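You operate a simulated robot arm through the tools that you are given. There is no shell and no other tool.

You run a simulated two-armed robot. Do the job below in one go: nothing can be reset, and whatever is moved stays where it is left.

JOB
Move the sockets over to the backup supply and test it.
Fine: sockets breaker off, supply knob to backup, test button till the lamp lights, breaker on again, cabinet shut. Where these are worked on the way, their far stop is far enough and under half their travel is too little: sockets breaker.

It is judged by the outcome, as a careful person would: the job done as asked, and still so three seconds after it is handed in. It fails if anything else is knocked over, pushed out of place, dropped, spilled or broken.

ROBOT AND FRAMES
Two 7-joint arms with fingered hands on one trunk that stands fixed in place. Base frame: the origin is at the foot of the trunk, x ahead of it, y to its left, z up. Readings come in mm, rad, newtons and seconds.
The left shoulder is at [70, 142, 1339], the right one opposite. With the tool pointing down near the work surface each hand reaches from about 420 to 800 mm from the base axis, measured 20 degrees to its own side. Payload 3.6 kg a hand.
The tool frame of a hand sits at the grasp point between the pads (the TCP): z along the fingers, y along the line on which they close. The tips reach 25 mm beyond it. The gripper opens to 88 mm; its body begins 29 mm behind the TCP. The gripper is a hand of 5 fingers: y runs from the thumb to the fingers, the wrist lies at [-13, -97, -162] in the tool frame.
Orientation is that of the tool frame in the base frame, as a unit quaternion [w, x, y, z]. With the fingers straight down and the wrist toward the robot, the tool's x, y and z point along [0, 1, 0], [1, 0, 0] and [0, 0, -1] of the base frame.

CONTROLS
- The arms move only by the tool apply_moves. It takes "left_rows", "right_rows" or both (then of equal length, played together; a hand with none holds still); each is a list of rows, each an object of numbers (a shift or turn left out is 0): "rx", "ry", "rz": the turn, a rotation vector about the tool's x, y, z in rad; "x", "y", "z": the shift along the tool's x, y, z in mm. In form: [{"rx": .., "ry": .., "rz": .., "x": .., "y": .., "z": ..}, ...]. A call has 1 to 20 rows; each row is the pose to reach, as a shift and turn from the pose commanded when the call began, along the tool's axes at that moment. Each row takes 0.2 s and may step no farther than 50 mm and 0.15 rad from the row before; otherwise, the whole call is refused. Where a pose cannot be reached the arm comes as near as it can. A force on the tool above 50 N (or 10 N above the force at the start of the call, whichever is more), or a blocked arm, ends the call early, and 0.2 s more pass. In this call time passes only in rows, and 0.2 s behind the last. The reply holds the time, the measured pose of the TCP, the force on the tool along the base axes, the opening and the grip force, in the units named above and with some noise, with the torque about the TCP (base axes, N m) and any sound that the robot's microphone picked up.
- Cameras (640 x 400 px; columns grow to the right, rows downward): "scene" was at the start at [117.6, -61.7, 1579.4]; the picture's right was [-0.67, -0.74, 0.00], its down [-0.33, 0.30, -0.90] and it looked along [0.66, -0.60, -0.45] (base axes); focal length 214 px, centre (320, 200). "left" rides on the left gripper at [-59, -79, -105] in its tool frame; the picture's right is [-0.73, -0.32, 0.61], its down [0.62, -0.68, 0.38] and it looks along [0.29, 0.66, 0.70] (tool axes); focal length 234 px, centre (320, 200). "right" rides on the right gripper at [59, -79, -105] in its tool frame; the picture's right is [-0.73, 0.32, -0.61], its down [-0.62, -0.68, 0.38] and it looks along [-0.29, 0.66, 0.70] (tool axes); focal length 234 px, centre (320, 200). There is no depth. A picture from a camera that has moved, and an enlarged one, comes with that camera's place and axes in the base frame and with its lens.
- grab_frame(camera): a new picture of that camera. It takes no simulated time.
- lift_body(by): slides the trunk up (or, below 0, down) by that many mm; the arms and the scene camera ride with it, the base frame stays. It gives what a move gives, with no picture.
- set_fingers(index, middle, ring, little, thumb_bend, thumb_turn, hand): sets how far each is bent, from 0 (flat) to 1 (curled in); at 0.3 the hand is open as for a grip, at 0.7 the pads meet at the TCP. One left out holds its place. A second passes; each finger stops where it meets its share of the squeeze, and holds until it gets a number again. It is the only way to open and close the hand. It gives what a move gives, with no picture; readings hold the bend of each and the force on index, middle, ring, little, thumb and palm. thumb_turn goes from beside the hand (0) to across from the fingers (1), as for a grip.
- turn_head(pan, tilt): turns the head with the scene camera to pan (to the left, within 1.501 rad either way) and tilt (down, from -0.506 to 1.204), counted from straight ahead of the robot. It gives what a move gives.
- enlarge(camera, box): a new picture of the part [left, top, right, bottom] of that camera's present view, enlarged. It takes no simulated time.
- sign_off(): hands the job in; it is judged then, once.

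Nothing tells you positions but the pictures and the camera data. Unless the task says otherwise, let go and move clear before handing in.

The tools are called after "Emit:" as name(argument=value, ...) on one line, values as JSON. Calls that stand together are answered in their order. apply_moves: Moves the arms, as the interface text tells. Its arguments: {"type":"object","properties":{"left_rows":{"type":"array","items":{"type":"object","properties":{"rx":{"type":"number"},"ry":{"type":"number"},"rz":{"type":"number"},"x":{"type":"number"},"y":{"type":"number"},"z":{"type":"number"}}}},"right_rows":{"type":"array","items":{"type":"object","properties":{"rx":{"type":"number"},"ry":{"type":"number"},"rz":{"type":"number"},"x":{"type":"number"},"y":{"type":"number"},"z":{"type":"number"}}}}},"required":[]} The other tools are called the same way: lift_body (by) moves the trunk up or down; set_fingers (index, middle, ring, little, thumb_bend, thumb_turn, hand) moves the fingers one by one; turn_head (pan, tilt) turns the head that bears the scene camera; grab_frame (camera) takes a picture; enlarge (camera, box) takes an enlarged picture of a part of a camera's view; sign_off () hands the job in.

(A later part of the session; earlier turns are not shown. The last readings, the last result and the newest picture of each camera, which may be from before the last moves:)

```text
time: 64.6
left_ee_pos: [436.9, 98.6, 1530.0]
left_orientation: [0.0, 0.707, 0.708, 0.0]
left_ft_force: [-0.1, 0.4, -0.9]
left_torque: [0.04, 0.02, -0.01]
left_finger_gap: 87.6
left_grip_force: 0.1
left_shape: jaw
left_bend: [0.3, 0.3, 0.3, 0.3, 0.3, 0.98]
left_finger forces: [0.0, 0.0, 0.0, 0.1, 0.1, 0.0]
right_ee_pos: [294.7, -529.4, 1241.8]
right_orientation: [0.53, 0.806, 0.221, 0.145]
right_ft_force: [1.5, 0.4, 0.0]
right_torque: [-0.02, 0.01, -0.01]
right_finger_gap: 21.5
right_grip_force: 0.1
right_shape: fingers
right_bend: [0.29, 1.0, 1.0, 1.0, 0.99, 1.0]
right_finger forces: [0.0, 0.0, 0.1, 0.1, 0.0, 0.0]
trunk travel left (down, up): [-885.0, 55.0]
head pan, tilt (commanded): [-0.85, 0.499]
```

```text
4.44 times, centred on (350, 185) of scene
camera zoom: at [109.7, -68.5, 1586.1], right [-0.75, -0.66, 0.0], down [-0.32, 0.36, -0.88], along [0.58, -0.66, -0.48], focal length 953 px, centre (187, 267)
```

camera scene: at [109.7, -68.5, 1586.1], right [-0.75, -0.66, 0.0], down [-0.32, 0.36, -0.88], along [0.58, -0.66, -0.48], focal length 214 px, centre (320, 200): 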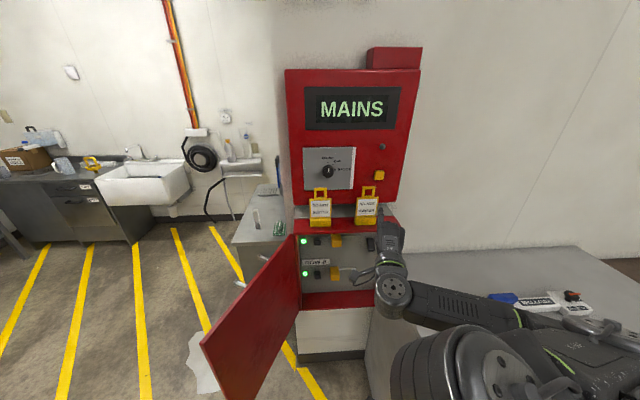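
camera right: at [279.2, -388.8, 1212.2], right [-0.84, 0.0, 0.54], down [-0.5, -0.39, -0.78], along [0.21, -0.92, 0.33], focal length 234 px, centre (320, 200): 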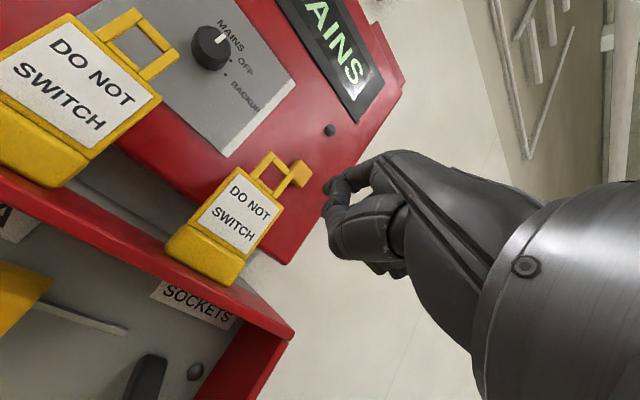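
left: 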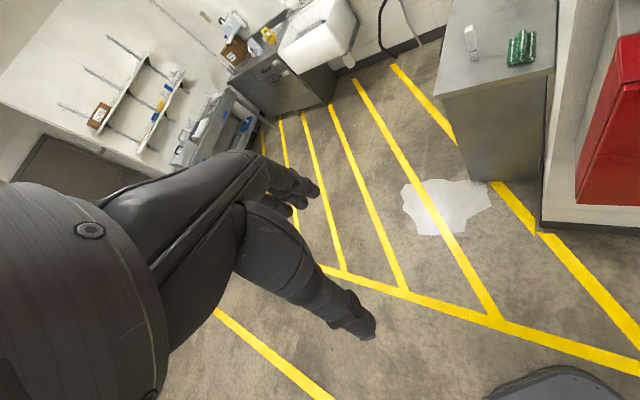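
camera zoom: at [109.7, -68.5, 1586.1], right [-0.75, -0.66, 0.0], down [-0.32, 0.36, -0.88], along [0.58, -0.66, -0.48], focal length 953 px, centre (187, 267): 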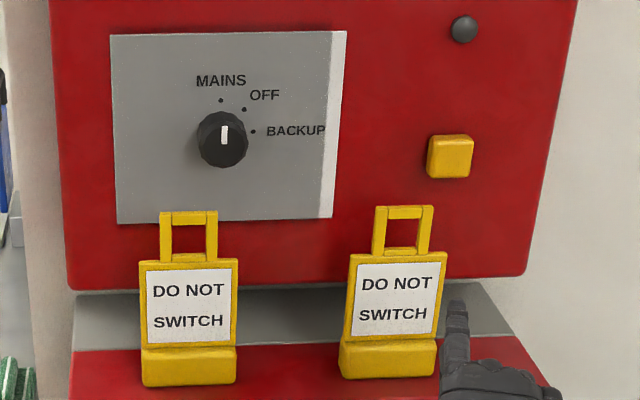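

The knob's front is at about (u 35, d 733, z 1353) and tag A's top is at z≈1312, u −11…29. I'll bring the index up and across to the right side of the knob (u≈72), staying above and between the tags, and square it to the wall.

Emit:
apply_moves(right_rows=[{"z": -17.5, "y": 41.4}, {"z": -33.8, "y": 80.1}, {"z": -30.7, "y": 81.4, "x": 26.7, "ry": 0.08, "rz": -0.034}, {"z": -27.6, "y": 82.8, "x": 53.4, "ry": 0.16, "rz": -0.067}, {"z": -21.9, "y": 85.1, "x": 77.6, "ry": 0.2395, "rz": -0.101}, {"z": -15.4, "y": 87.9, "x": 102.1, "ry": 0.2395, "rz": -0.101}, {"z": 6.9, "y": 97.3, "x": 108.4, "ry": 0.2395, "rz": -0.101}])

Emit:
enlarge(camera="scene", box=[290, 130, 410, 220])

Emit:
grab_frame(camera="right")

```text
time: 66.2
left_ee_pos: [437.1, 97.9, 1529.7]
left_orientation: [-0.001, 0.706, 0.708, -0.001]
left_ft_force: [0.4, -0.5, 0.3]
left_torque: [0.01, -0.01, 0.03]
left_finger_gap: 87.6
left_grip_force: 0.0
left_shape: jaw
left_bend: [0.3, 0.3, 0.3, 0.3, 0.3, 0.98]
left_finger forces: [0.0, 0.0, 0.1, 0.0, 0.0, 0.1]
right_ee_pos: [413.1, -511.2, 1326.9]
right_orientation: [0.507, 0.771, 0.323, 0.212]
right_ft_force: [0.2, 0.1, 0.2]
right_torque: [0.01, -0.01, -0.01]
right_finger_gap: 21.5
right_grip_force: 0.0
right_shape: fingers
right_bend: [0.29, 1.0, 1.0, 1.0, 0.99, 1.0]
right_finger forces: [0.0, 0.1, 0.0, 0.0, 0.0, 0.0]
right hand out of reach, approached as far as the arm can: row 1, 2, 3, 4, 5
trunk travel left (down, up): [-885.0, 55.0]
head pan, tilt (commanded): [-0.85, 0.499]
```

```text
4.44 times, centred on (350, 175) of scene
camera zoom: at [111.2, -68.9, 1585.8], right [-0.75, -0.66, 0.0], down [-0.32, 0.36, -0.88], along [0.58, -0.66, -0.48], focal length 953 px, centre (187, 311)
```

zoom: 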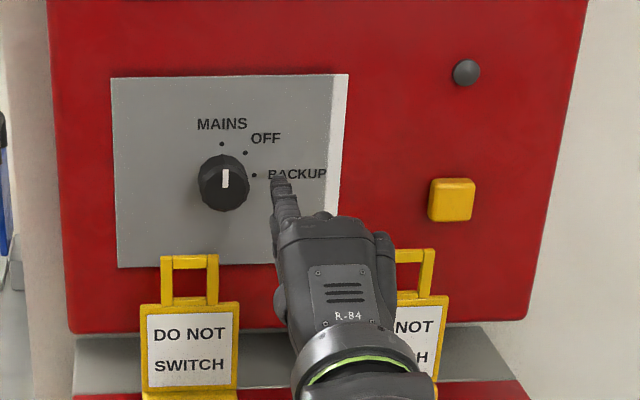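

```text
taken
camera right: at [361.2, -379.7, 1297.5], right [-0.82, -0.22, 0.54], down [-0.38, -0.5, -0.78], along [0.44, -0.84, 0.33], focal length 234 px, centre (320, 200)
```

right: 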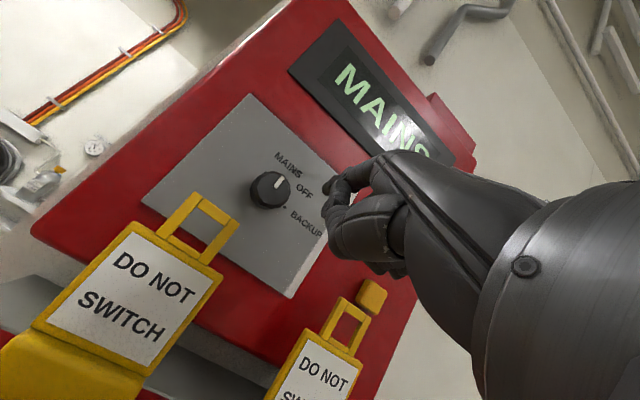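

The index tip sits at about u≈64, 12 mm clear of the knob's right side. I'll move it forward alongside the knob.

Emit:
apply_moves(right_rows=[{"z": 18, "y": 7.6}, {"z": 36, "y": 15.2}, {"z": 48, "y": 20.3}])

Emit:
enlarge(camera="scene", box=[300, 130, 400, 205])

Emit:
enlarge(camera="right", box=[200, 100, 440, 300])

```text
time: 67.0
left_ee_pos: [436.1, 98.3, 1529.6]
left_orientation: [0.0, 0.706, 0.708, 0.0]
left_ft_force: [-0.6, -0.5, -0.2]
left_torque: [0.0, 0.0, -0.01]
left_finger_gap: 87.8
left_grip_force: 0.0
left_shape: jaw
left_bend: [0.3, 0.3, 0.3, 0.3, 0.3, 0.98]
left_finger forces: [0.1, 0.0, 0.0, 0.1, 0.0, 0.0]
right_ee_pos: [449.4, -546.2, 1327.0]
right_orientation: [0.507, 0.771, 0.322, 0.213]
right_ft_force: [-1.2, 0.1, -0.2]
right_torque: [0.04, 0.0, 0.02]
right_finger_gap: 21.2
right_grip_force: 0.1
right_shape: fingers
right_bend: [0.29, 1.0, 1.0, 1.0, 0.99, 1.0]
right_finger forces: [0.0, 0.0, 0.0, 0.0, 0.0, 0.1]
trunk travel left (down, up): [-885.0, 55.0]
head pan, tilt (commanded): [-0.85, 0.499]
```

```text
5.33 times, centred on (350, 168) of scene
camera zoom: at [109.5, -68.7, 1586.0], right [-0.75, -0.66, 0.0], down [-0.32, 0.36, -0.88], along [0.58, -0.66, -0.48], focal length 1144 px, centre (160, 373)
```

zoom: 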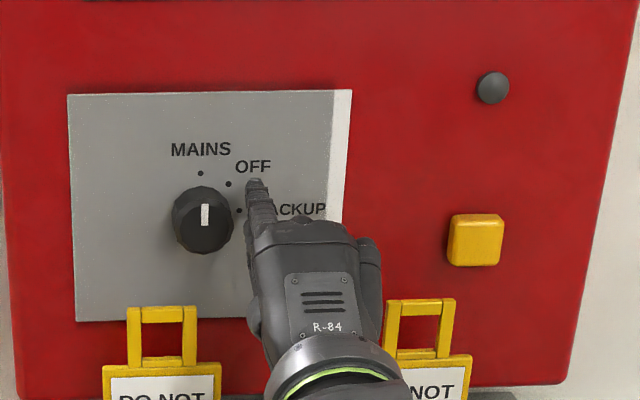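

```text
2.00 times, centred on (320, 200) of right
camera zoom: at [397.8, -415.6, 1297.5], right [-0.82, -0.22, 0.54], down [-0.38, -0.5, -0.78], along [0.44, -0.84, 0.33], focal length 468 px, centre (320, 200)
```

zoom: 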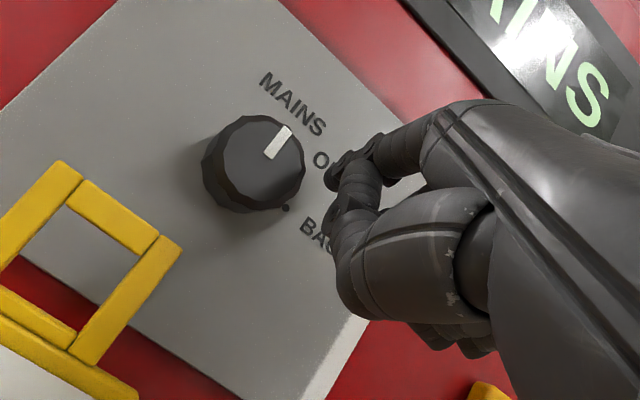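

The finger is alongside the knob with no contact. I'll nudge left until it presses lightly on the knob's right side.

Emit:
apply_moves(right_rows=[{"x": 4}, {"x": 8}, {"x": 11}])

Emit:
enlarge(camera="scene", box=[300, 130, 400, 205])

```text
time: 67.8
left_ee_pos: [436.8, 98.8, 1530.1]
left_orientation: [-0.001, 0.706, 0.708, 0.0]
left_ft_force: [0.6, 0.5, -0.2]
left_torque: [0.02, 0.0, 0.0]
left_finger_gap: 88.0
left_grip_force: 0.0
left_shape: jaw
left_bend: [0.3, 0.3, 0.3, 0.3, 0.3, 0.98]
left_finger forces: [0.0, 0.0, 0.0, 0.0, 0.0, 0.1]
right_ee_pos: [456.5, -539.7, 1327.6]
right_orientation: [0.507, 0.77, 0.323, 0.213]
right_ft_force: [-0.6, 0.1, -0.3]
right_torque: [0.0, 0.0, -0.01]
right_finger_gap: 21.4
right_grip_force: 0.0
right_shape: fingers
right_bend: [0.29, 1.0, 1.0, 1.0, 0.99, 1.0]
right_finger forces: [0.0, 0.0, 0.0, 0.0, 0.0, 0.0]
trunk travel left (down, up): [-885.0, 55.0]
head pan, tilt (commanded): [-0.85, 0.499]
```

```text
5.33 times, centred on (350, 168) of scene
camera zoom: at [109.6, -68.3, 1586.0], right [-0.75, -0.66, 0.0], down [-0.32, 0.36, -0.88], along [0.58, -0.66, -0.48], focal length 1144 px, centre (160, 373)
```

zoom: 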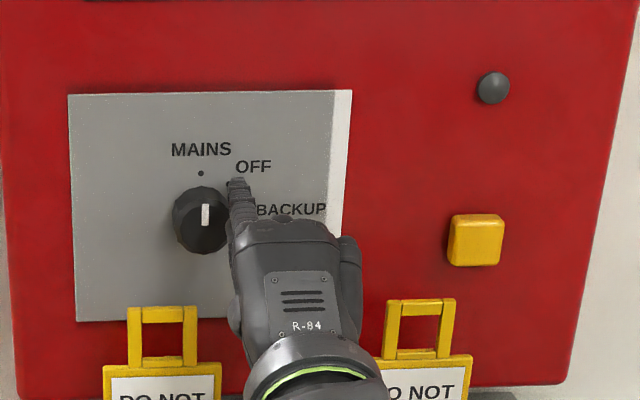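

Nearly touching. A few more millimetres left until I feel contact.

Emit:
apply_moves(right_rows=[{"x": 3}, {"x": 6}])

```text
time: 68.4
left_ee_pos: [436.0, 98.2, 1529.5]
left_orientation: [-0.001, 0.706, 0.708, 0.0]
left_ft_force: [-0.6, -0.8, -0.4]
left_torque: [0.01, 0.03, 0.01]
left_finger_gap: 87.7
left_grip_force: 0.1
left_shape: jaw
left_bend: [0.3, 0.3, 0.3, 0.3, 0.3, 0.98]
left_finger forces: [0.0, 0.0, 0.1, 0.0, 0.0, 0.1]
right_ee_pos: [460.1, -536.2, 1329.0]
right_orientation: [0.507, 0.771, 0.322, 0.211]
right_ft_force: [1.0, -0.5, 0.3]
right_torque: [-0.01, 0.0, -0.03]
right_finger_gap: 21.4
right_grip_force: 0.1
right_shape: fingers
right_bend: [0.29, 1.0, 1.0, 1.0, 0.99, 1.0]
right_finger forces: [0.0, 0.1, 0.0, 0.0, 0.0, 0.1]
trunk travel left (down, up): [-885.0, 55.0]
head pan, tilt (commanded): [-0.85, 0.499]
```

Still no contact; I'll check both views to see whether the finger is too high or not deep enough.

Emit:
enlarge(camera="scene", box=[310, 140, 370, 185])

Emit:
enlarge(camera="right", box=[220, 110, 400, 260])

```text
8.89 times, centred on (340, 162) of scene
camera zoom: at [109.9, -68.3, 1586.0], right [-0.75, -0.66, 0.0], down [-0.32, 0.36, -0.88], along [0.58, -0.66, -0.48], focal length 1906 px, centre (142, 533)
```

zoom: 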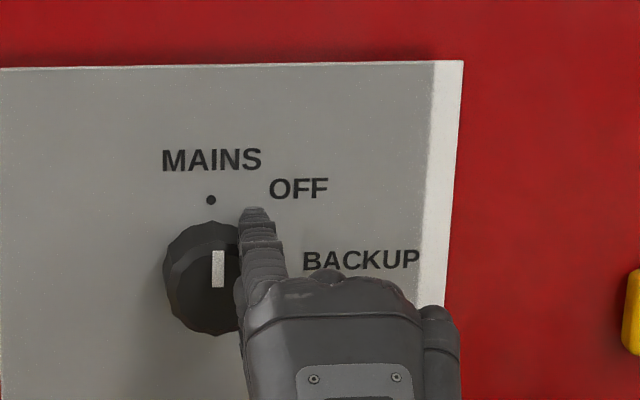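

```text
2.67 times, centred on (310, 185) of right
camera zoom: at [409.3, -404.6, 1297.9], right [-0.82, -0.22, 0.54], down [-0.38, -0.5, -0.78], along [0.44, -0.84, 0.33], focal length 624 px, centre (347, 240)
```

zoom: 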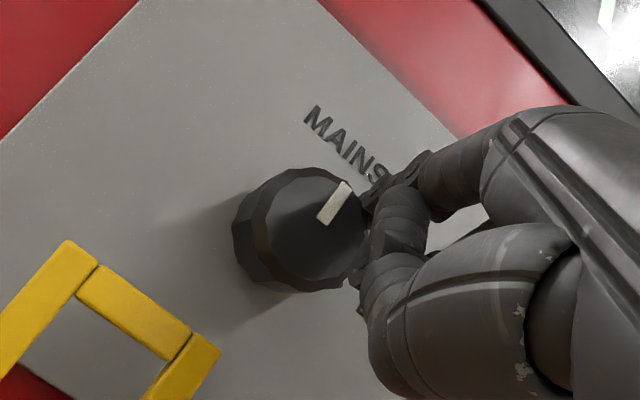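

The knob's centre is more like z≈1348 with about 15 mm radius, and the finger is just touching its upper right. I'll press in slightly deeper and stroke down around the right side to turn it clockwise.

Emit:
apply_moves(right_rows=[{"x": 2, "z": 7.4, "y": -2.3}, {"x": -0.7, "z": 8.8, "y": -5.5}, {"x": -2.4, "z": 10.4, "y": -9.3}, {"x": -3, "z": 12.1, "y": -13.4}, {"x": -2.4, "z": 13.8, "y": -17.4}, {"x": -0.7, "z": 15.4, "y": -21.2}])

Emit:
enlarge(camera="scene", box=[310, 140, 370, 185])

Emit:
enlarge(camera="right", box=[220, 110, 400, 260])

```text
time: 69.8
left_ee_pos: [432.7, 96.1, 1529.9]
left_orientation: [0.0, 0.707, 0.708, 0.001]
left_ft_force: [0.0, 0.3, -0.4]
left_torque: [-0.04, 0.03, 0.0]
left_finger_gap: 87.7
left_grip_force: 0.1
left_shape: jaw
left_bend: [0.3, 0.3, 0.3, 0.3, 0.3, 0.98]
left_finger forces: [0.1, 0.0, 0.0, 0.1, 0.1, 0.0]
right_ee_pos: [461.2, -541.1, 1302.9]
right_orientation: [0.507, 0.771, 0.322, 0.213]
right_ft_force: [-9.0, -2.2, 0.8]
right_torque: [0.04, -0.4, -0.14]
right_finger_gap: 21.9
right_grip_force: 3.9
right_shape: fingers
right_bend: [0.28, 1.0, 1.0, 1.0, 0.99, 1.0]
right_finger forces: [8.6, 0.1, 0.0, 0.0, 0.0, 0.1]
trunk travel left (down, up): [-885.0, 55.0]
head pan, tilt (commanded): [-0.85, 0.499]
```

```text
8.89 times, centred on (340, 162) of scene
camera zoom: at [106.0, -69.8, 1586.1], right [-0.75, -0.66, 0.0], down [-0.31, 0.36, -0.88], along [0.58, -0.66, -0.48], focal length 1906 px, centre (142, 533)
```

zoom: 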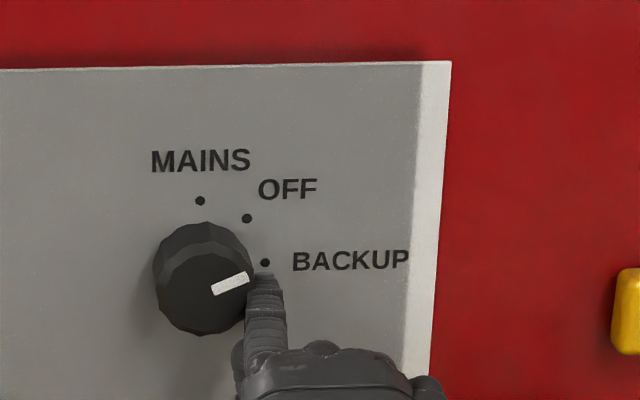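

```text
2.67 times, centred on (310, 185) of right
camera zoom: at [409.7, -409.9, 1272.7], right [-0.82, -0.22, 0.54], down [-0.38, -0.5, -0.78], along [0.44, -0.84, 0.33], focal length 624 px, centre (347, 240)
```

zoom: 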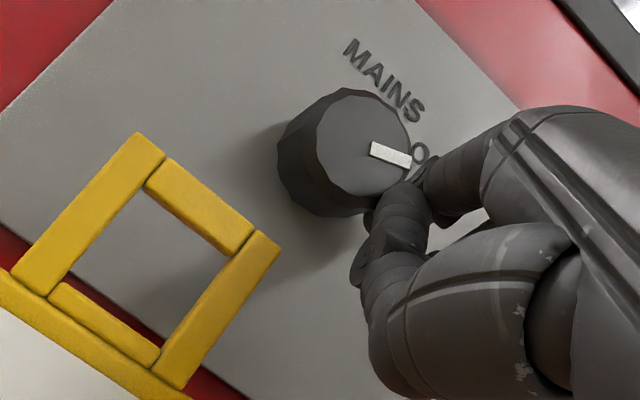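

The knob has turned about 67° clockwise, nearly at BACKUP. To finish without going low near tag A, I'll lift off to the right, go back up, and make a second short stroke.

Emit:
apply_moves(right_rows=[{"x": -16.3}, {"x": -16.3, "z": -4.1, "y": 9.7}, {"x": -16.3, "z": -8.4, "y": 19.8}, {"x": -3.3, "z": -7.2, "y": 17}, {"x": 0, "z": -6.6, "y": 15.7}, {"x": -1.3, "z": -5.6, "y": 13.2}, {"x": -2, "z": -4.5, "y": 10.6}])

Emit:
enlarge(camera="scene", box=[310, 140, 370, 185])

Emit:
enlarge(camera="right", box=[220, 110, 400, 260])

```text
time: 71.4
left_ee_pos: [435.2, 99.8, 1530.0]
left_orientation: [0.002, 0.706, 0.708, 0.0]
left_ft_force: [0.1, -0.2, -0.3]
left_torque: [0.0, 0.01, -0.01]
left_finger_gap: 87.8
left_grip_force: 0.0
left_shape: jaw
left_bend: [0.3, 0.3, 0.3, 0.3, 0.3, 0.98]
left_finger forces: [0.0, 0.0, 0.0, 0.0, 0.0, 0.0]
right_ee_pos: [461.4, -543.4, 1314.3]
right_orientation: [0.508, 0.77, 0.322, 0.213]
right_ft_force: [-2.0, -2.5, 4.1]
right_torque: [0.08, -0.16, -0.08]
right_finger_gap: 22.6
right_grip_force: 2.2
right_shape: fingers
right_bend: [0.27, 1.0, 1.0, 1.0, 0.99, 1.0]
right_finger forces: [4.8, 0.0, 0.1, 0.1, 0.1, 0.2]
trunk travel left (down, up): [-885.0, 55.0]
head pan, tilt (commanded): [-0.85, 0.499]
```

```text
8.89 times, centred on (340, 162) of scene
camera zoom: at [108.0, -69.1, 1586.1], right [-0.75, -0.66, 0.0], down [-0.32, 0.36, -0.88], along [0.58, -0.66, -0.48], focal length 1906 px, centre (142, 533)
```

zoom: 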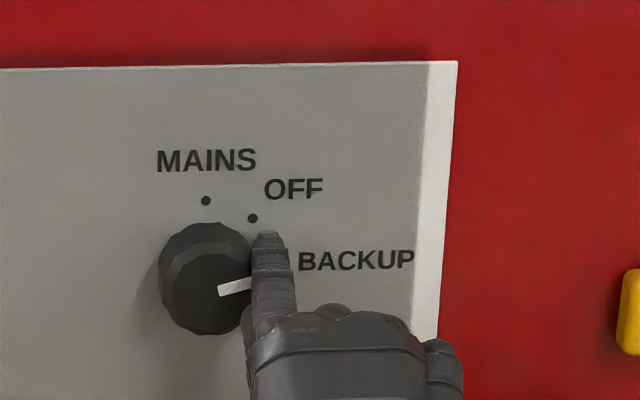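

```text
2.67 times, centred on (310, 185) of right
camera zoom: at [409.7, -411.9, 1284.5], right [-0.82, -0.21, 0.54], down [-0.38, -0.5, -0.78], along [0.44, -0.84, 0.33], focal length 624 px, centre (347, 240)
```

zoom: 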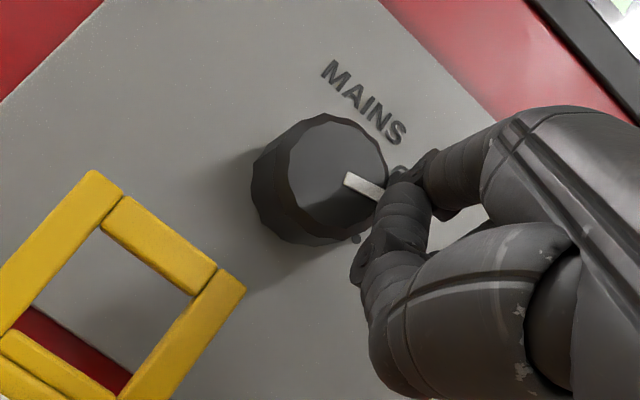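

The pointer is now at about 75°. I'll continue the stroke downward a little with slightly more pressure.

Emit:
apply_moves(right_rows=[{"x": 1.5, "z": 0.9, "y": -2.2}, {"x": 2, "z": 1.9, "y": -4.4}, {"x": 2.2, "z": 2.8, "y": -6.6}, {"x": 2.2, "z": 3.8, "y": -9}])

Emit:
enlarge(camera="scene", box=[310, 140, 370, 185])

Emit:
enlarge(camera="right", box=[220, 110, 400, 260])

Emit:
grab_frame(camera="scene")

```text
time: 72.4
left_ee_pos: [432.5, 98.8, 1531.7]
left_orientation: [0.001, 0.707, 0.708, 0.001]
left_ft_force: [0.8, 0.3, 0.2]
left_torque: [0.0, 0.01, 0.02]
left_finger_gap: 87.9
left_grip_force: 0.1
left_shape: jaw
left_bend: [0.3, 0.3, 0.3, 0.3, 0.3, 0.98]
left_finger forces: [0.0, 0.0, 0.0, 0.1, 0.0, 0.0]
right_ee_pos: [461.7, -541.6, 1306.5]
right_orientation: [0.508, 0.771, 0.321, 0.213]
right_ft_force: [-6.3, -4.1, 5.7]
right_torque: [0.1, -0.44, -0.18]
right_finger_gap: 23.7
right_grip_force: 4.3
right_shape: fingers
right_bend: [0.25, 1.0, 1.0, 1.0, 0.99, 1.0]
right_finger forces: [8.2, 0.0, 0.0, 0.0, 0.1, 0.1]
trunk travel left (down, up): [-885.0, 55.0]
head pan, tilt (commanded): [-0.85, 0.499]
```

```text
8.89 times, centred on (340, 162) of scene
camera zoom: at [105.7, -69.1, 1586.3], right [-0.75, -0.66, 0.0], down [-0.31, 0.36, -0.88], along [0.58, -0.66, -0.48], focal length 1906 px, centre (142, 533)
```

zoom: 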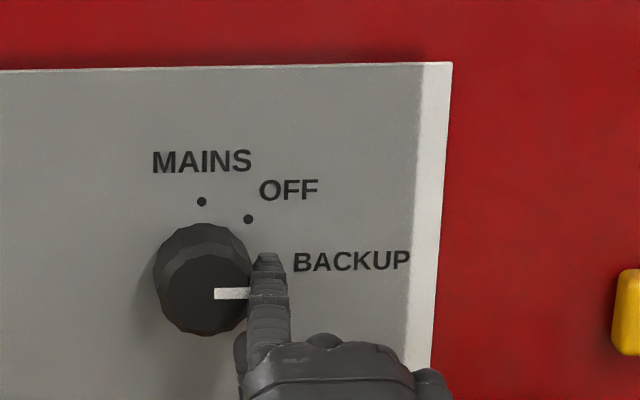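

```text
2.67 times, centred on (310, 185) of right
camera zoom: at [409.7, -410.3, 1275.1], right [-0.82, -0.21, 0.53], down [-0.38, -0.5, -0.78], along [0.43, -0.84, 0.33], focal length 624 px, centre (347, 240)
```

zoom: 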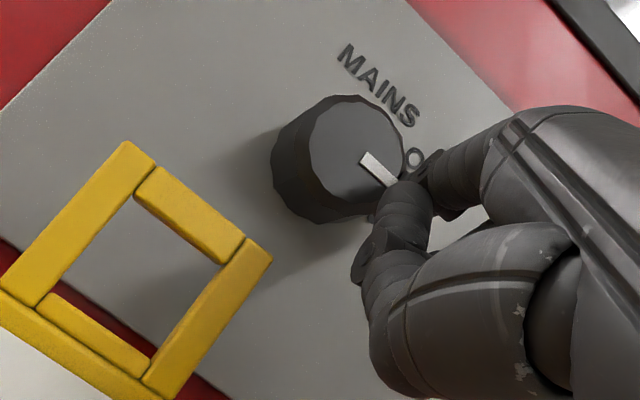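

```text
taken
camera scene: at [105.7, -69.1, 1586.3], right [-0.75, -0.66, 0.0], down [-0.31, 0.36, -0.88], along [0.58, -0.66, -0.48], focal length 214 px, centre (320, 200)
```

scene: 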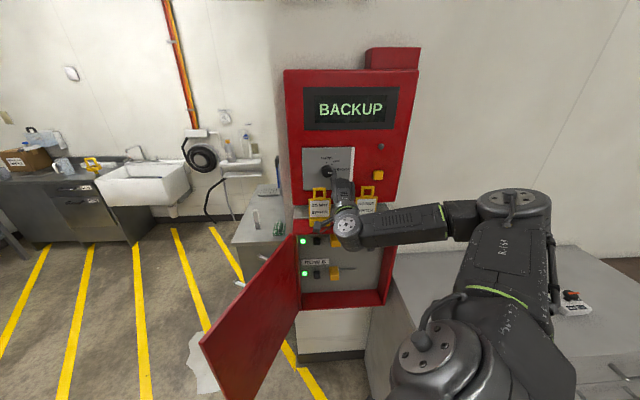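

The display now reads BACKUP and the pointer is at 3 o'clock. I'll lift the finger off to the right, withdraw, and re-check the knob before going to the test button.

Emit:
apply_moves(right_rows=[{"x": -8}, {"x": -16}, {"x": -16, "z": -32, "y": -13.6}, {"x": -16, "z": -69, "y": -29}])

Emit:
enlarge(camera="scene", box=[280, 60, 440, 180])

```text
time: 73.4
left_ee_pos: [433.8, 99.2, 1531.5]
left_orientation: [0.001, 0.706, 0.708, 0.002]
left_ft_force: [0.3, -0.3, -0.1]
left_torque: [0.03, 0.0, -0.01]
left_finger_gap: 87.6
left_grip_force: 0.0
left_shape: jaw
left_bend: [0.3, 0.3, 0.3, 0.3, 0.3, 0.98]
left_finger forces: [0.0, 0.0, 0.0, 0.1, 0.1, 0.1]
right_ee_pos: [396.0, -499.9, 1303.3]
right_orientation: [0.507, 0.771, 0.324, 0.211]
right_ft_force: [-0.1, 0.0, 0.6]
right_torque: [0.0, 0.05, -0.01]
right_finger_gap: 21.3
right_grip_force: 0.0
right_shape: fingers
right_bend: [0.29, 1.0, 1.0, 1.0, 0.99, 1.0]
right_finger forces: [0.0, 0.0, 0.1, 0.0, 0.0, 0.0]
trunk travel left (down, up): [-885.0, 55.0]
head pan, tilt (commanded): [-0.85, 0.499]
```

```text
3.33 times, centred on (360, 120) of scene
camera zoom: at [106.9, -68.9, 1586.3], right [-0.75, -0.66, 0.0], down [-0.31, 0.36, -0.88], along [0.58, -0.66, -0.48], focal length 715 px, centre (187, 467)
```

zoom: 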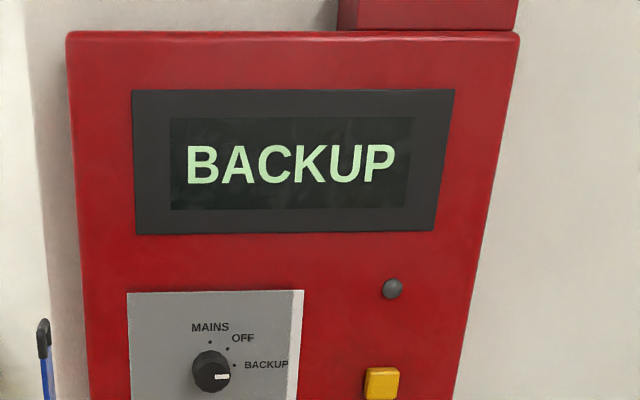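

The selector holds at BACKUP. Now I'll move the finger right, in front of tag B, to line up with the yellow test button.

Emit:
apply_moves(right_rows=[{"x": -34}, {"x": -68}, {"x": -102}, {"x": -134}])

Emit:
enlarge(camera="scene", box=[320, 110, 440, 200])

Emit:
grab_frame(camera="right")

```text
time: 74.4
left_ee_pos: [436.3, 99.8, 1530.5]
left_orientation: [0.0, 0.706, 0.708, 0.0]
left_ft_force: [-0.3, -0.8, -0.8]
left_torque: [0.0, 0.0, 0.04]
left_finger_gap: 87.9
left_grip_force: 0.2
left_shape: jaw
left_bend: [0.3, 0.3, 0.3, 0.3, 0.3, 0.98]
left_finger forces: [0.0, 0.0, 0.0, 0.0, 0.1, 0.0]
right_ee_pos: [305.1, -594.6, 1304.5]
right_orientation: [0.507, 0.77, 0.323, 0.213]
right_ft_force: [-0.2, -0.4, 0.4]
right_torque: [0.02, -0.04, 0.02]
right_finger_gap: 21.1
right_grip_force: 0.1
right_shape: fingers
right_bend: [0.29, 1.0, 1.0, 1.0, 0.99, 1.0]
right_finger forces: [0.0, 0.0, 0.1, 0.1, 0.0, 0.0]
trunk travel left (down, up): [-885.0, 55.0]
head pan, tilt (commanded): [-0.85, 0.499]
```

```text
4.44 times, centred on (380, 155) of scene
camera zoom: at [109.4, -68.2, 1586.0], right [-0.75, -0.66, 0.0], down [-0.32, 0.36, -0.88], along [0.58, -0.66, -0.48], focal length 953 px, centre (53, 400)
```

zoom: 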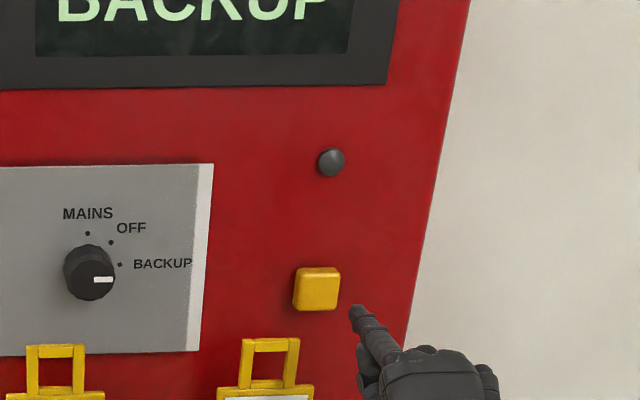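

```text
taken
camera right: at [253.3, -462.3, 1274.1], right [-0.82, -0.22, 0.54], down [-0.38, -0.5, -0.78], along [0.44, -0.84, 0.33], focal length 234 px, centre (320, 200)
```

right: 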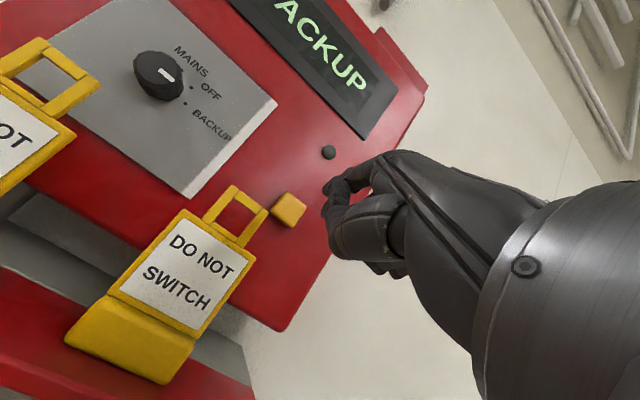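

The finger lines up with the button (tip about 10 mm above its centre). I'll drop 6 mm and advance to just short of it.

Emit:
apply_moves(right_rows=[{"z": 20.7, "y": 2.3}, {"z": 39.1, "y": 10.1}, {"z": 55.7, "y": 17.1}])

Emit:
enlarge(camera="scene", box=[330, 110, 430, 185])

Emit:
enlarge(camera="right", box=[200, 100, 440, 300])

```text
time: 75.2
left_ee_pos: [437.2, 99.2, 1529.9]
left_orientation: [0.0, 0.707, 0.708, 0.0]
left_ft_force: [-0.6, -0.4, -0.6]
left_torque: [0.0, -0.04, -0.03]
left_finger_gap: 87.8
left_grip_force: 0.1
left_shape: jaw
left_bend: [0.3, 0.3, 0.3, 0.3, 0.3, 0.98]
left_finger forces: [0.0, 0.0, 0.0, 0.0, 0.1, 0.0]
right_ee_pos: [345.7, -636.5, 1298.6]
right_orientation: [0.507, 0.771, 0.323, 0.212]
right_ft_force: [-0.5, 0.3, -0.2]
right_torque: [-0.02, 0.0, 0.0]
right_finger_gap: 21.5
right_grip_force: 0.1
right_shape: fingers
right_bend: [0.29, 1.0, 1.0, 1.0, 0.99, 1.0]
right_finger forces: [0.1, 0.0, 0.0, 0.0, 0.0, 0.0]
trunk travel left (down, up): [-885.0, 55.0]
head pan, tilt (commanded): [-0.85, 0.499]
```

```text
5.33 times, centred on (380, 148) of scene
camera zoom: at [109.8, -68.7, 1586.0], right [-0.75, -0.66, 0.0], down [-0.32, 0.36, -0.88], along [0.58, -0.66, -0.48], focal length 1144 px, centre (0, 480)
```

zoom: 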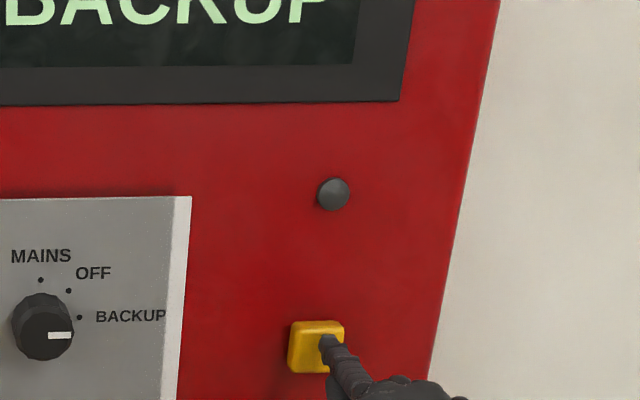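

```text
2.00 times, centred on (320, 200) of right
camera zoom: at [295.3, -504.5, 1268.3], right [-0.82, -0.22, 0.54], down [-0.38, -0.5, -0.78], along [0.44, -0.84, 0.33], focal length 468 px, centre (320, 200)
```

zoom: 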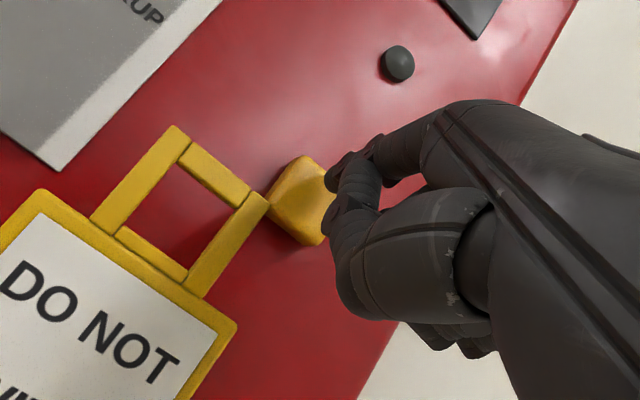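

The tip is right in front of the button. I'll press straight in, in small steps, and watch the lamp.

Emit:
apply_moves(right_rows=[{"z": 3.7, "y": 1.6}, {"z": 7.4, "y": 3.1}, {"z": 11, "y": 4.7}, {"z": 14.7, "y": 6.2}, {"z": 18.4, "y": 7.8}])

Emit:
enlarge(camera="scene", box=[330, 110, 430, 185])

Emit:
enlarge(camera="right", box=[200, 100, 440, 300])

```text
time: 76.4
left_ee_pos: [432.7, 101.9, 1529.7]
left_orientation: [0.002, 0.706, 0.708, 0.0]
left_ft_force: [0.8, 0.3, 0.8]
left_torque: [0.0, -0.01, 0.0]
left_finger_gap: 87.6
left_grip_force: 0.1
left_shape: jaw
left_bend: [0.3, 0.3, 0.3, 0.3, 0.3, 0.98]
left_finger forces: [0.1, 0.0, 0.0, 0.0, 0.1, 0.0]
right_ee_pos: [357.8, -647.1, 1302.1]
right_orientation: [0.508, 0.77, 0.322, 0.212]
right_ft_force: [-9.2, 9.7, -2.4]
right_torque: [-0.32, -0.3, 0.09]
right_finger_gap: 20.3
right_grip_force: 6.7
right_shape: fingers
right_bend: [0.3, 1.0, 1.0, 1.0, 0.99, 1.0]
right_finger forces: [12.7, 0.1, 0.1, 0.0, 0.0, 0.0]
trunk travel left (down, up): [-885.0, 55.0]
head pan, tilt (commanded): [-0.85, 0.499]
heard: click
```

```text
5.33 times, centred on (380, 148) of scene
camera zoom: at [105.6, -64.4, 1586.4], right [-0.75, -0.66, 0.0], down [-0.31, 0.36, -0.88], along [0.58, -0.66, -0.48], focal length 1144 px, centre (0, 480)
```

zoom: 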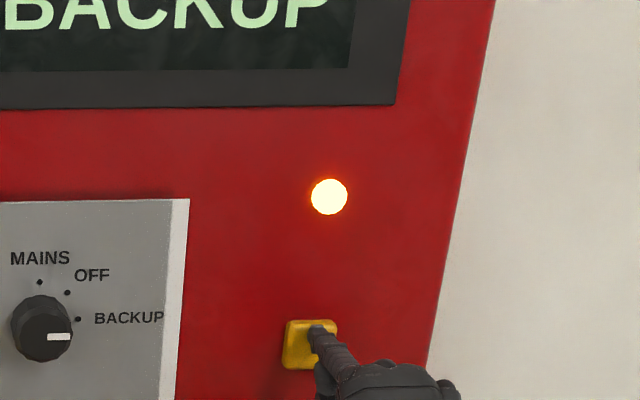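

```text
2.00 times, centred on (320, 200) of right
camera zoom: at [306.4, -515.3, 1271.3], right [-0.82, -0.21, 0.53], down [-0.38, -0.5, -0.78], along [0.44, -0.84, 0.33], focal length 468 px, centre (320, 200)
```

zoom: 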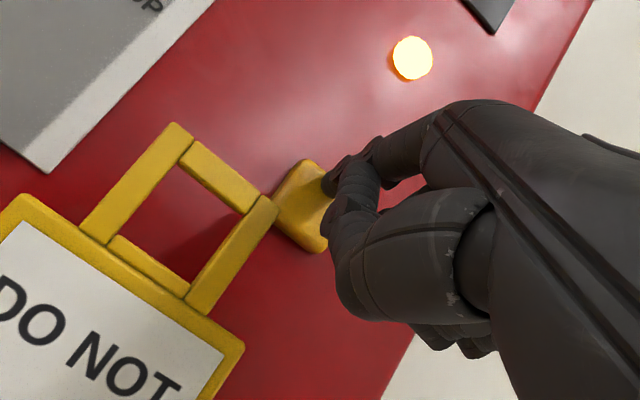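

A click was heard and the test lamp is lit. I'll hold a moment longer, then withdraw straight back.

Emit:
apply_moves(right_rows=[{"z": 0.5}, {"z": 0.5}, {"z": 0.5}])

Emit:
apply_moves(right_rows=[{"z": -18, "y": -8}, {"z": -50, "y": -21}, {"z": -80, "y": -34}, {"z": -102, "y": -43}])

Emit:
grab_frame(camera="scene")

Emit:
enlarge(camera="scene", box=[280, 60, 440, 180])

```text
time: 77.2
left_ee_pos: [431.5, 101.6, 1531.4]
left_orientation: [0.002, 0.707, 0.707, 0.0]
left_ft_force: [0.1, 0.2, -0.7]
left_torque: [-0.03, -0.01, -0.01]
left_finger_gap: 87.7
left_grip_force: 0.1
left_shape: jaw
left_bend: [0.3, 0.3, 0.3, 0.3, 0.3, 0.98]
left_finger forces: [0.0, 0.0, 0.1, 0.0, 0.1, 0.1]
right_ee_pos: [357.1, -648.3, 1302.1]
right_orientation: [0.508, 0.77, 0.322, 0.213]
right_ft_force: [-10.0, 10.3, -1.8]
right_torque: [-0.38, -0.33, 0.14]
right_finger_gap: 20.4
right_grip_force: 6.9
right_shape: fingers
right_bend: [0.3, 1.0, 1.0, 1.0, 0.99, 1.0]
right_finger forces: [14.3, 0.0, 0.1, 0.0, 0.1, 0.1]
trunk travel left (down, up): [-885.0, 55.0]
head pan, tilt (commanded): [-0.85, 0.499]
```

```text
time: 78.2
left_ee_pos: [437.5, 97.9, 1531.0]
left_orientation: [0.0, 0.706, 0.708, 0.001]
left_ft_force: [0.1, 0.4, -0.4]
left_torque: [0.0, -0.02, -0.02]
left_finger_gap: 87.8
left_grip_force: 0.1
left_shape: jaw
left_bend: [0.3, 0.3, 0.3, 0.3, 0.3, 0.98]
left_finger forces: [0.0, 0.1, 0.0, 0.1, 0.0, 0.0]
right_ee_pos: [283.9, -571.7, 1298.3]
right_orientation: [0.507, 0.77, 0.323, 0.213]
right_ft_force: [0.4, 0.3, -0.3]
right_torque: [-0.04, 0.0, -0.02]
right_finger_gap: 20.9
right_grip_force: 0.0
right_shape: fingers
right_bend: [0.29, 1.0, 1.0, 1.0, 0.99, 1.0]
right_finger forces: [0.0, 0.0, 0.0, 0.0, 0.1, 0.1]
trunk travel left (down, up): [-885.0, 55.0]
head pan, tilt (commanded): [-0.85, 0.499]
```

```text
taken
camera scene: at [110.3, -68.8, 1585.9], right [-0.75, -0.66, 0.0], down [-0.32, 0.36, -0.88], along [0.58, -0.66, -0.48], focal length 214 px, centre (320, 200)
```

scene: 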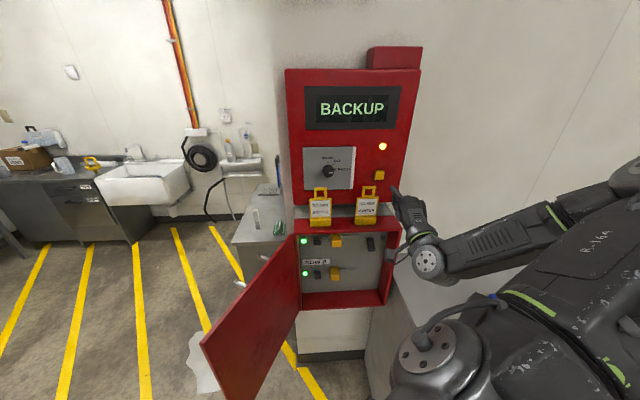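

```text
3.33 times, centred on (360, 120) of scene
camera zoom: at [110.3, -68.8, 1585.9], right [-0.75, -0.66, 0.0], down [-0.32, 0.36, -0.88], along [0.58, -0.66, -0.48], focal length 715 px, centre (187, 467)
```

zoom: 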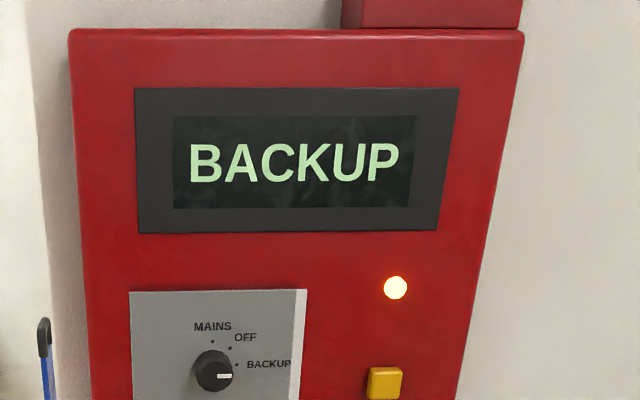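

BACKUP is showing and the test lamp stays lit. Now I'll lower the trunk to bring the hand back to the breakers and level the hand so the index can lift the SOCKETS lever from below.

Emit:
lift_body(by=-260)

Emit:
apply_moves(right_rows=[{"rx": -0.133}, {"rx": -0.267}, {"rx": -0.4}])

Emit:
grab_frame(camera="scene")

Emit:
enlarge(camera="scene", box=[280, 60, 480, 210])

```text
time: 80.9
left_ee_pos: [436.2, 98.9, 1270.1]
left_orientation: [0.0, 0.706, 0.708, 0.0]
left_ft_force: [-0.4, -0.4, 0.7]
left_torque: [-0.01, 0.02, -0.01]
left_finger_gap: 87.8
left_grip_force: 0.0
left_shape: jaw
left_bend: [0.3, 0.3, 0.3, 0.3, 0.3, 0.98]
left_finger forces: [0.0, 0.1, 0.1, 0.1, 0.0, 0.0]
right_ee_pos: [282.9, -572.2, 1039.5]
right_orientation: [0.507, 0.771, 0.322, 0.212]
right_ft_force: [0.0, -1.1, -0.1]
right_torque: [-0.01, 0.0, 0.01]
right_finger_gap: 21.1
right_grip_force: 0.2
right_shape: fingers
right_bend: [0.29, 1.0, 1.0, 1.0, 0.99, 1.0]
right_finger forces: [0.0, 0.0, 0.2, 0.1, 0.0, 0.0]
trunk travel left (down, up): [-625.0, 315.0]
head pan, tilt (commanded): [-0.85, 0.499]
```

```text
time: 81.7
left_ee_pos: [436.4, 98.5, 1269.7]
left_orientation: [-0.001, 0.706, 0.709, 0.0]
left_ft_force: [-0.4, 0.3, 0.3]
left_torque: [0.04, 0.04, -0.01]
left_finger_gap: 87.7
left_grip_force: 0.1
left_shape: jaw
left_bend: [0.3, 0.3, 0.3, 0.3, 0.3, 0.98]
left_finger forces: [0.0, 0.0, 0.0, 0.0, 0.0, 0.0]
right_ee_pos: [283.2, -572.7, 1037.9]
right_orientation: [0.65, 0.655, 0.274, 0.271]
right_ft_force: [0.0, 0.6, 0.2]
right_torque: [0.0, -0.02, -0.01]
right_finger_gap: 20.9
right_grip_force: 0.1
right_shape: fingers
right_bend: [0.29, 1.0, 1.0, 1.0, 0.99, 1.0]
right_finger forces: [0.1, 0.0, 0.0, 0.0, 0.1, 0.0]
trunk travel left (down, up): [-625.0, 315.0]
head pan, tilt (commanded): [-0.85, 0.499]
```

```text
taken
camera scene: at [109.9, -68.9, 1326.0], right [-0.75, -0.66, 0.0], down [-0.32, 0.36, -0.88], along [0.58, -0.66, -0.48], focal length 214 px, centre (320, 200)
```

scene: 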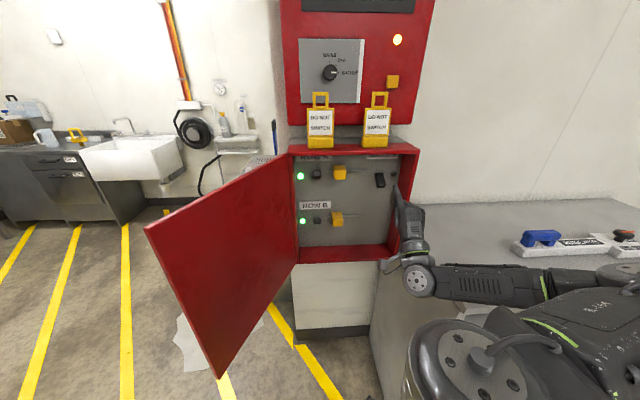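

```text
2.67 times, centred on (380, 135) of scene
camera zoom: at [109.9, -68.9, 1326.0], right [-0.75, -0.66, 0.0], down [-0.32, 0.36, -0.88], along [0.58, -0.66, -0.48], focal length 572 px, centre (160, 373)
```

zoom: 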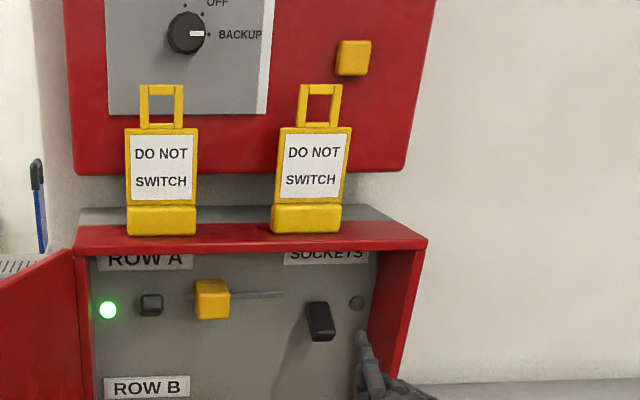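

The lever is down and I need to come in beneath it. I'll lower the hand, yaw slightly right again, and line the index up below the lever.

Emit:
apply_moves(right_rows=[{"x": 8, "y": -24, "z": 12, "ry": -0.087}, {"x": 15, "y": -47, "z": 24, "ry": -0.174}, {"x": 22.7, "y": -70, "z": 36, "ry": -0.26}])

Emit:
enlarge(camera="scene", box=[320, 140, 440, 230])

Emit:
grab_frame(camera="right")

Emit:
grab_frame(camera="scene")

```text
time: 82.5
left_ee_pos: [437.2, 99.8, 1269.6]
left_orientation: [-0.001, 0.707, 0.707, 0.0]
left_ft_force: [0.6, -0.4, 0.4]
left_torque: [-0.02, 0.01, -0.01]
left_finger_gap: 87.7
left_grip_force: 0.1
left_shape: jaw
left_bend: [0.3, 0.3, 0.3, 0.3, 0.3, 0.98]
left_finger forces: [0.0, 0.1, 0.0, 0.0, 0.0, 0.0]
right_ee_pos: [314.0, -589.7, 987.2]
right_orientation: [0.68, 0.684, 0.189, 0.186]
right_ft_force: [0.2, 0.1, -0.2]
right_torque: [0.01, 0.04, 0.01]
right_finger_gap: 20.9
right_grip_force: 0.1
right_shape: fingers
right_bend: [0.29, 1.0, 1.0, 1.0, 0.99, 1.0]
right_finger forces: [0.0, 0.0, 0.0, 0.0, 0.0, 0.0]
right hand out of reach, approached as far as the arm can: row 3
trunk travel left (down, up): [-625.0, 315.0]
head pan, tilt (commanded): [-0.85, 0.499]
```

```text
4.44 times, centred on (380, 185) of scene
camera zoom: at [109.7, -68.3, 1326.0], right [-0.75, -0.66, 0.0], down [-0.32, 0.36, -0.88], along [0.58, -0.66, -0.48], focal length 953 px, centre (53, 267)
```

zoom: 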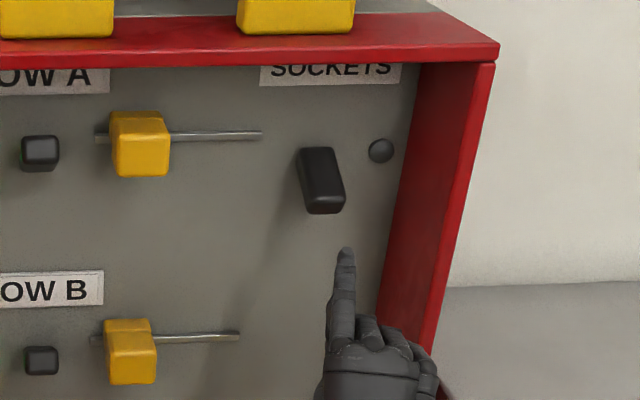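

```text
taken
camera right: at [308.8, -468.5, 909.1], right [-0.93, 0.15, 0.33], down [-0.35, -0.64, -0.68], along [0.11, -0.75, 0.65], focal length 234 px, centre (320, 200)
```

right: 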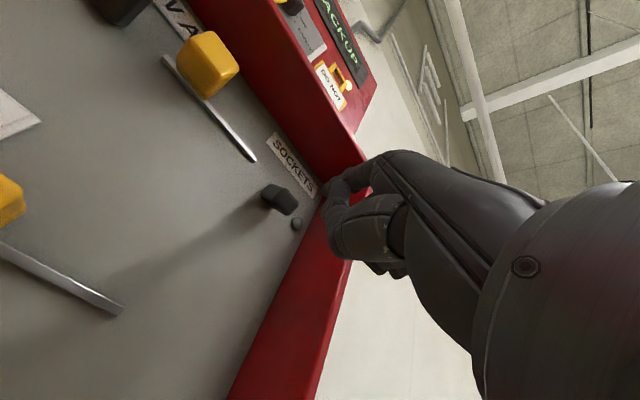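

```text
taken
camera scene: at [109.7, -68.3, 1326.0], right [-0.75, -0.66, 0.0], down [-0.32, 0.36, -0.88], along [0.58, -0.66, -0.48], focal length 214 px, centre (320, 200)
```

scene: 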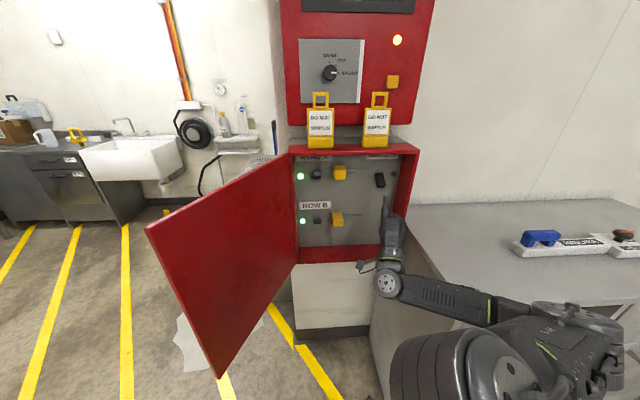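

The finger is about level with the lever's lower corner, so it needs to be a bit lower. I'll curl the index slightly and edge forward and down.

Emit:
set_fingers(hand="right", index=0.36)

Emit:
apply_moves(right_rows=[{"z": 8, "y": -5}, {"z": 16, "y": -10}, {"z": 24, "y": -14}])

Emit:
enlarge(camera="scene", box=[330, 150, 430, 225])

Emit:
enlarge(camera="right", box=[220, 110, 400, 260])

```text
time: 83.5
left_ee_pos: [436.3, 97.5, 1269.7]
left_orientation: [0.001, 0.706, 0.708, 0.0]
left_ft_force: [0.1, 0.3, -0.1]
left_torque: [-0.04, 0.06, -0.01]
left_finger_gap: 87.7
left_grip_force: 0.1
left_shape: jaw
left_bend: [0.3, 0.3, 0.3, 0.3, 0.3, 0.98]
left_finger forces: [0.1, 0.0, 0.0, 0.0, 0.0, 0.0]
right_ee_pos: [314.3, -589.5, 986.6]
right_orientation: [0.679, 0.685, 0.188, 0.184]
right_ft_force: [0.4, -0.8, 0.1]
right_torque: [-0.01, 0.0, 0.01]
right_finger_gap: 19.7
right_grip_force: 0.0
right_shape: fingers
right_bend: [0.31, 1.0, 1.0, 1.0, 0.99, 1.0]
right_finger forces: [0.1, 0.1, 0.0, 0.0, 0.0, 0.0]
trunk travel left (down, up): [-625.0, 315.0]
head pan, tilt (commanded): [-0.85, 0.499]
```

```text
time: 84.3
left_ee_pos: [437.0, 100.1, 1269.9]
left_orientation: [0.001, 0.707, 0.707, -0.001]
left_ft_force: [-0.3, 0.0, 0.1]
left_torque: [0.01, 0.01, -0.03]
left_finger_gap: 87.7
left_grip_force: 0.1
left_shape: jaw
left_bend: [0.3, 0.3, 0.3, 0.3, 0.3, 0.98]
left_finger forces: [0.1, 0.1, 0.0, 0.0, 0.0, 0.0]
right_ee_pos: [319.8, -612.9, 980.3]
right_orientation: [0.68, 0.684, 0.188, 0.185]
right_ft_force: [0.1, -0.8, 0.5]
right_torque: [0.0, 0.0, -0.02]
right_finger_gap: 19.8
right_grip_force: 0.0
right_shape: fingers
right_bend: [0.31, 1.0, 1.0, 1.0, 0.99, 1.0]
right_finger forces: [0.0, 0.0, 0.1, 0.1, 0.1, 0.0]
right hand out of reach, approached as far as the arm can: row 1, 2, 3
trunk travel left (down, up): [-625.0, 315.0]
head pan, tilt (commanded): [-0.85, 0.499]
```

```text
5.33 times, centred on (380, 188) of scene
camera zoom: at [109.6, -67.2, 1326.1], right [-0.75, -0.66, 0.0], down [-0.32, 0.36, -0.88], along [0.58, -0.66, -0.48], focal length 1144 px, centre (0, 267)
```

zoom: 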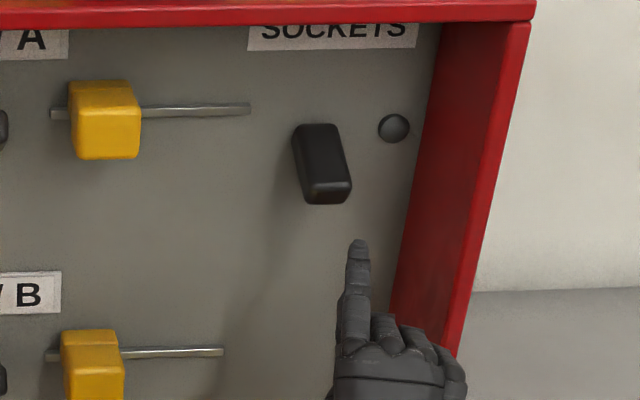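

```text
2.67 times, centred on (310, 185) of right
camera zoom: at [314.5, -491.5, 903.7], right [-0.93, 0.15, 0.33], down [-0.35, -0.64, -0.68], along [0.11, -0.75, 0.65], focal length 624 px, centre (347, 240)
```

zoom: 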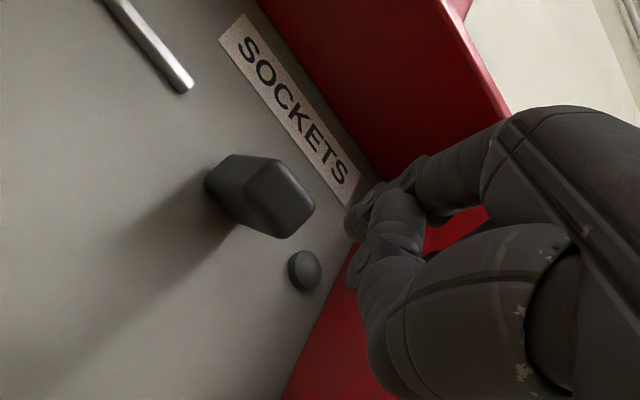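

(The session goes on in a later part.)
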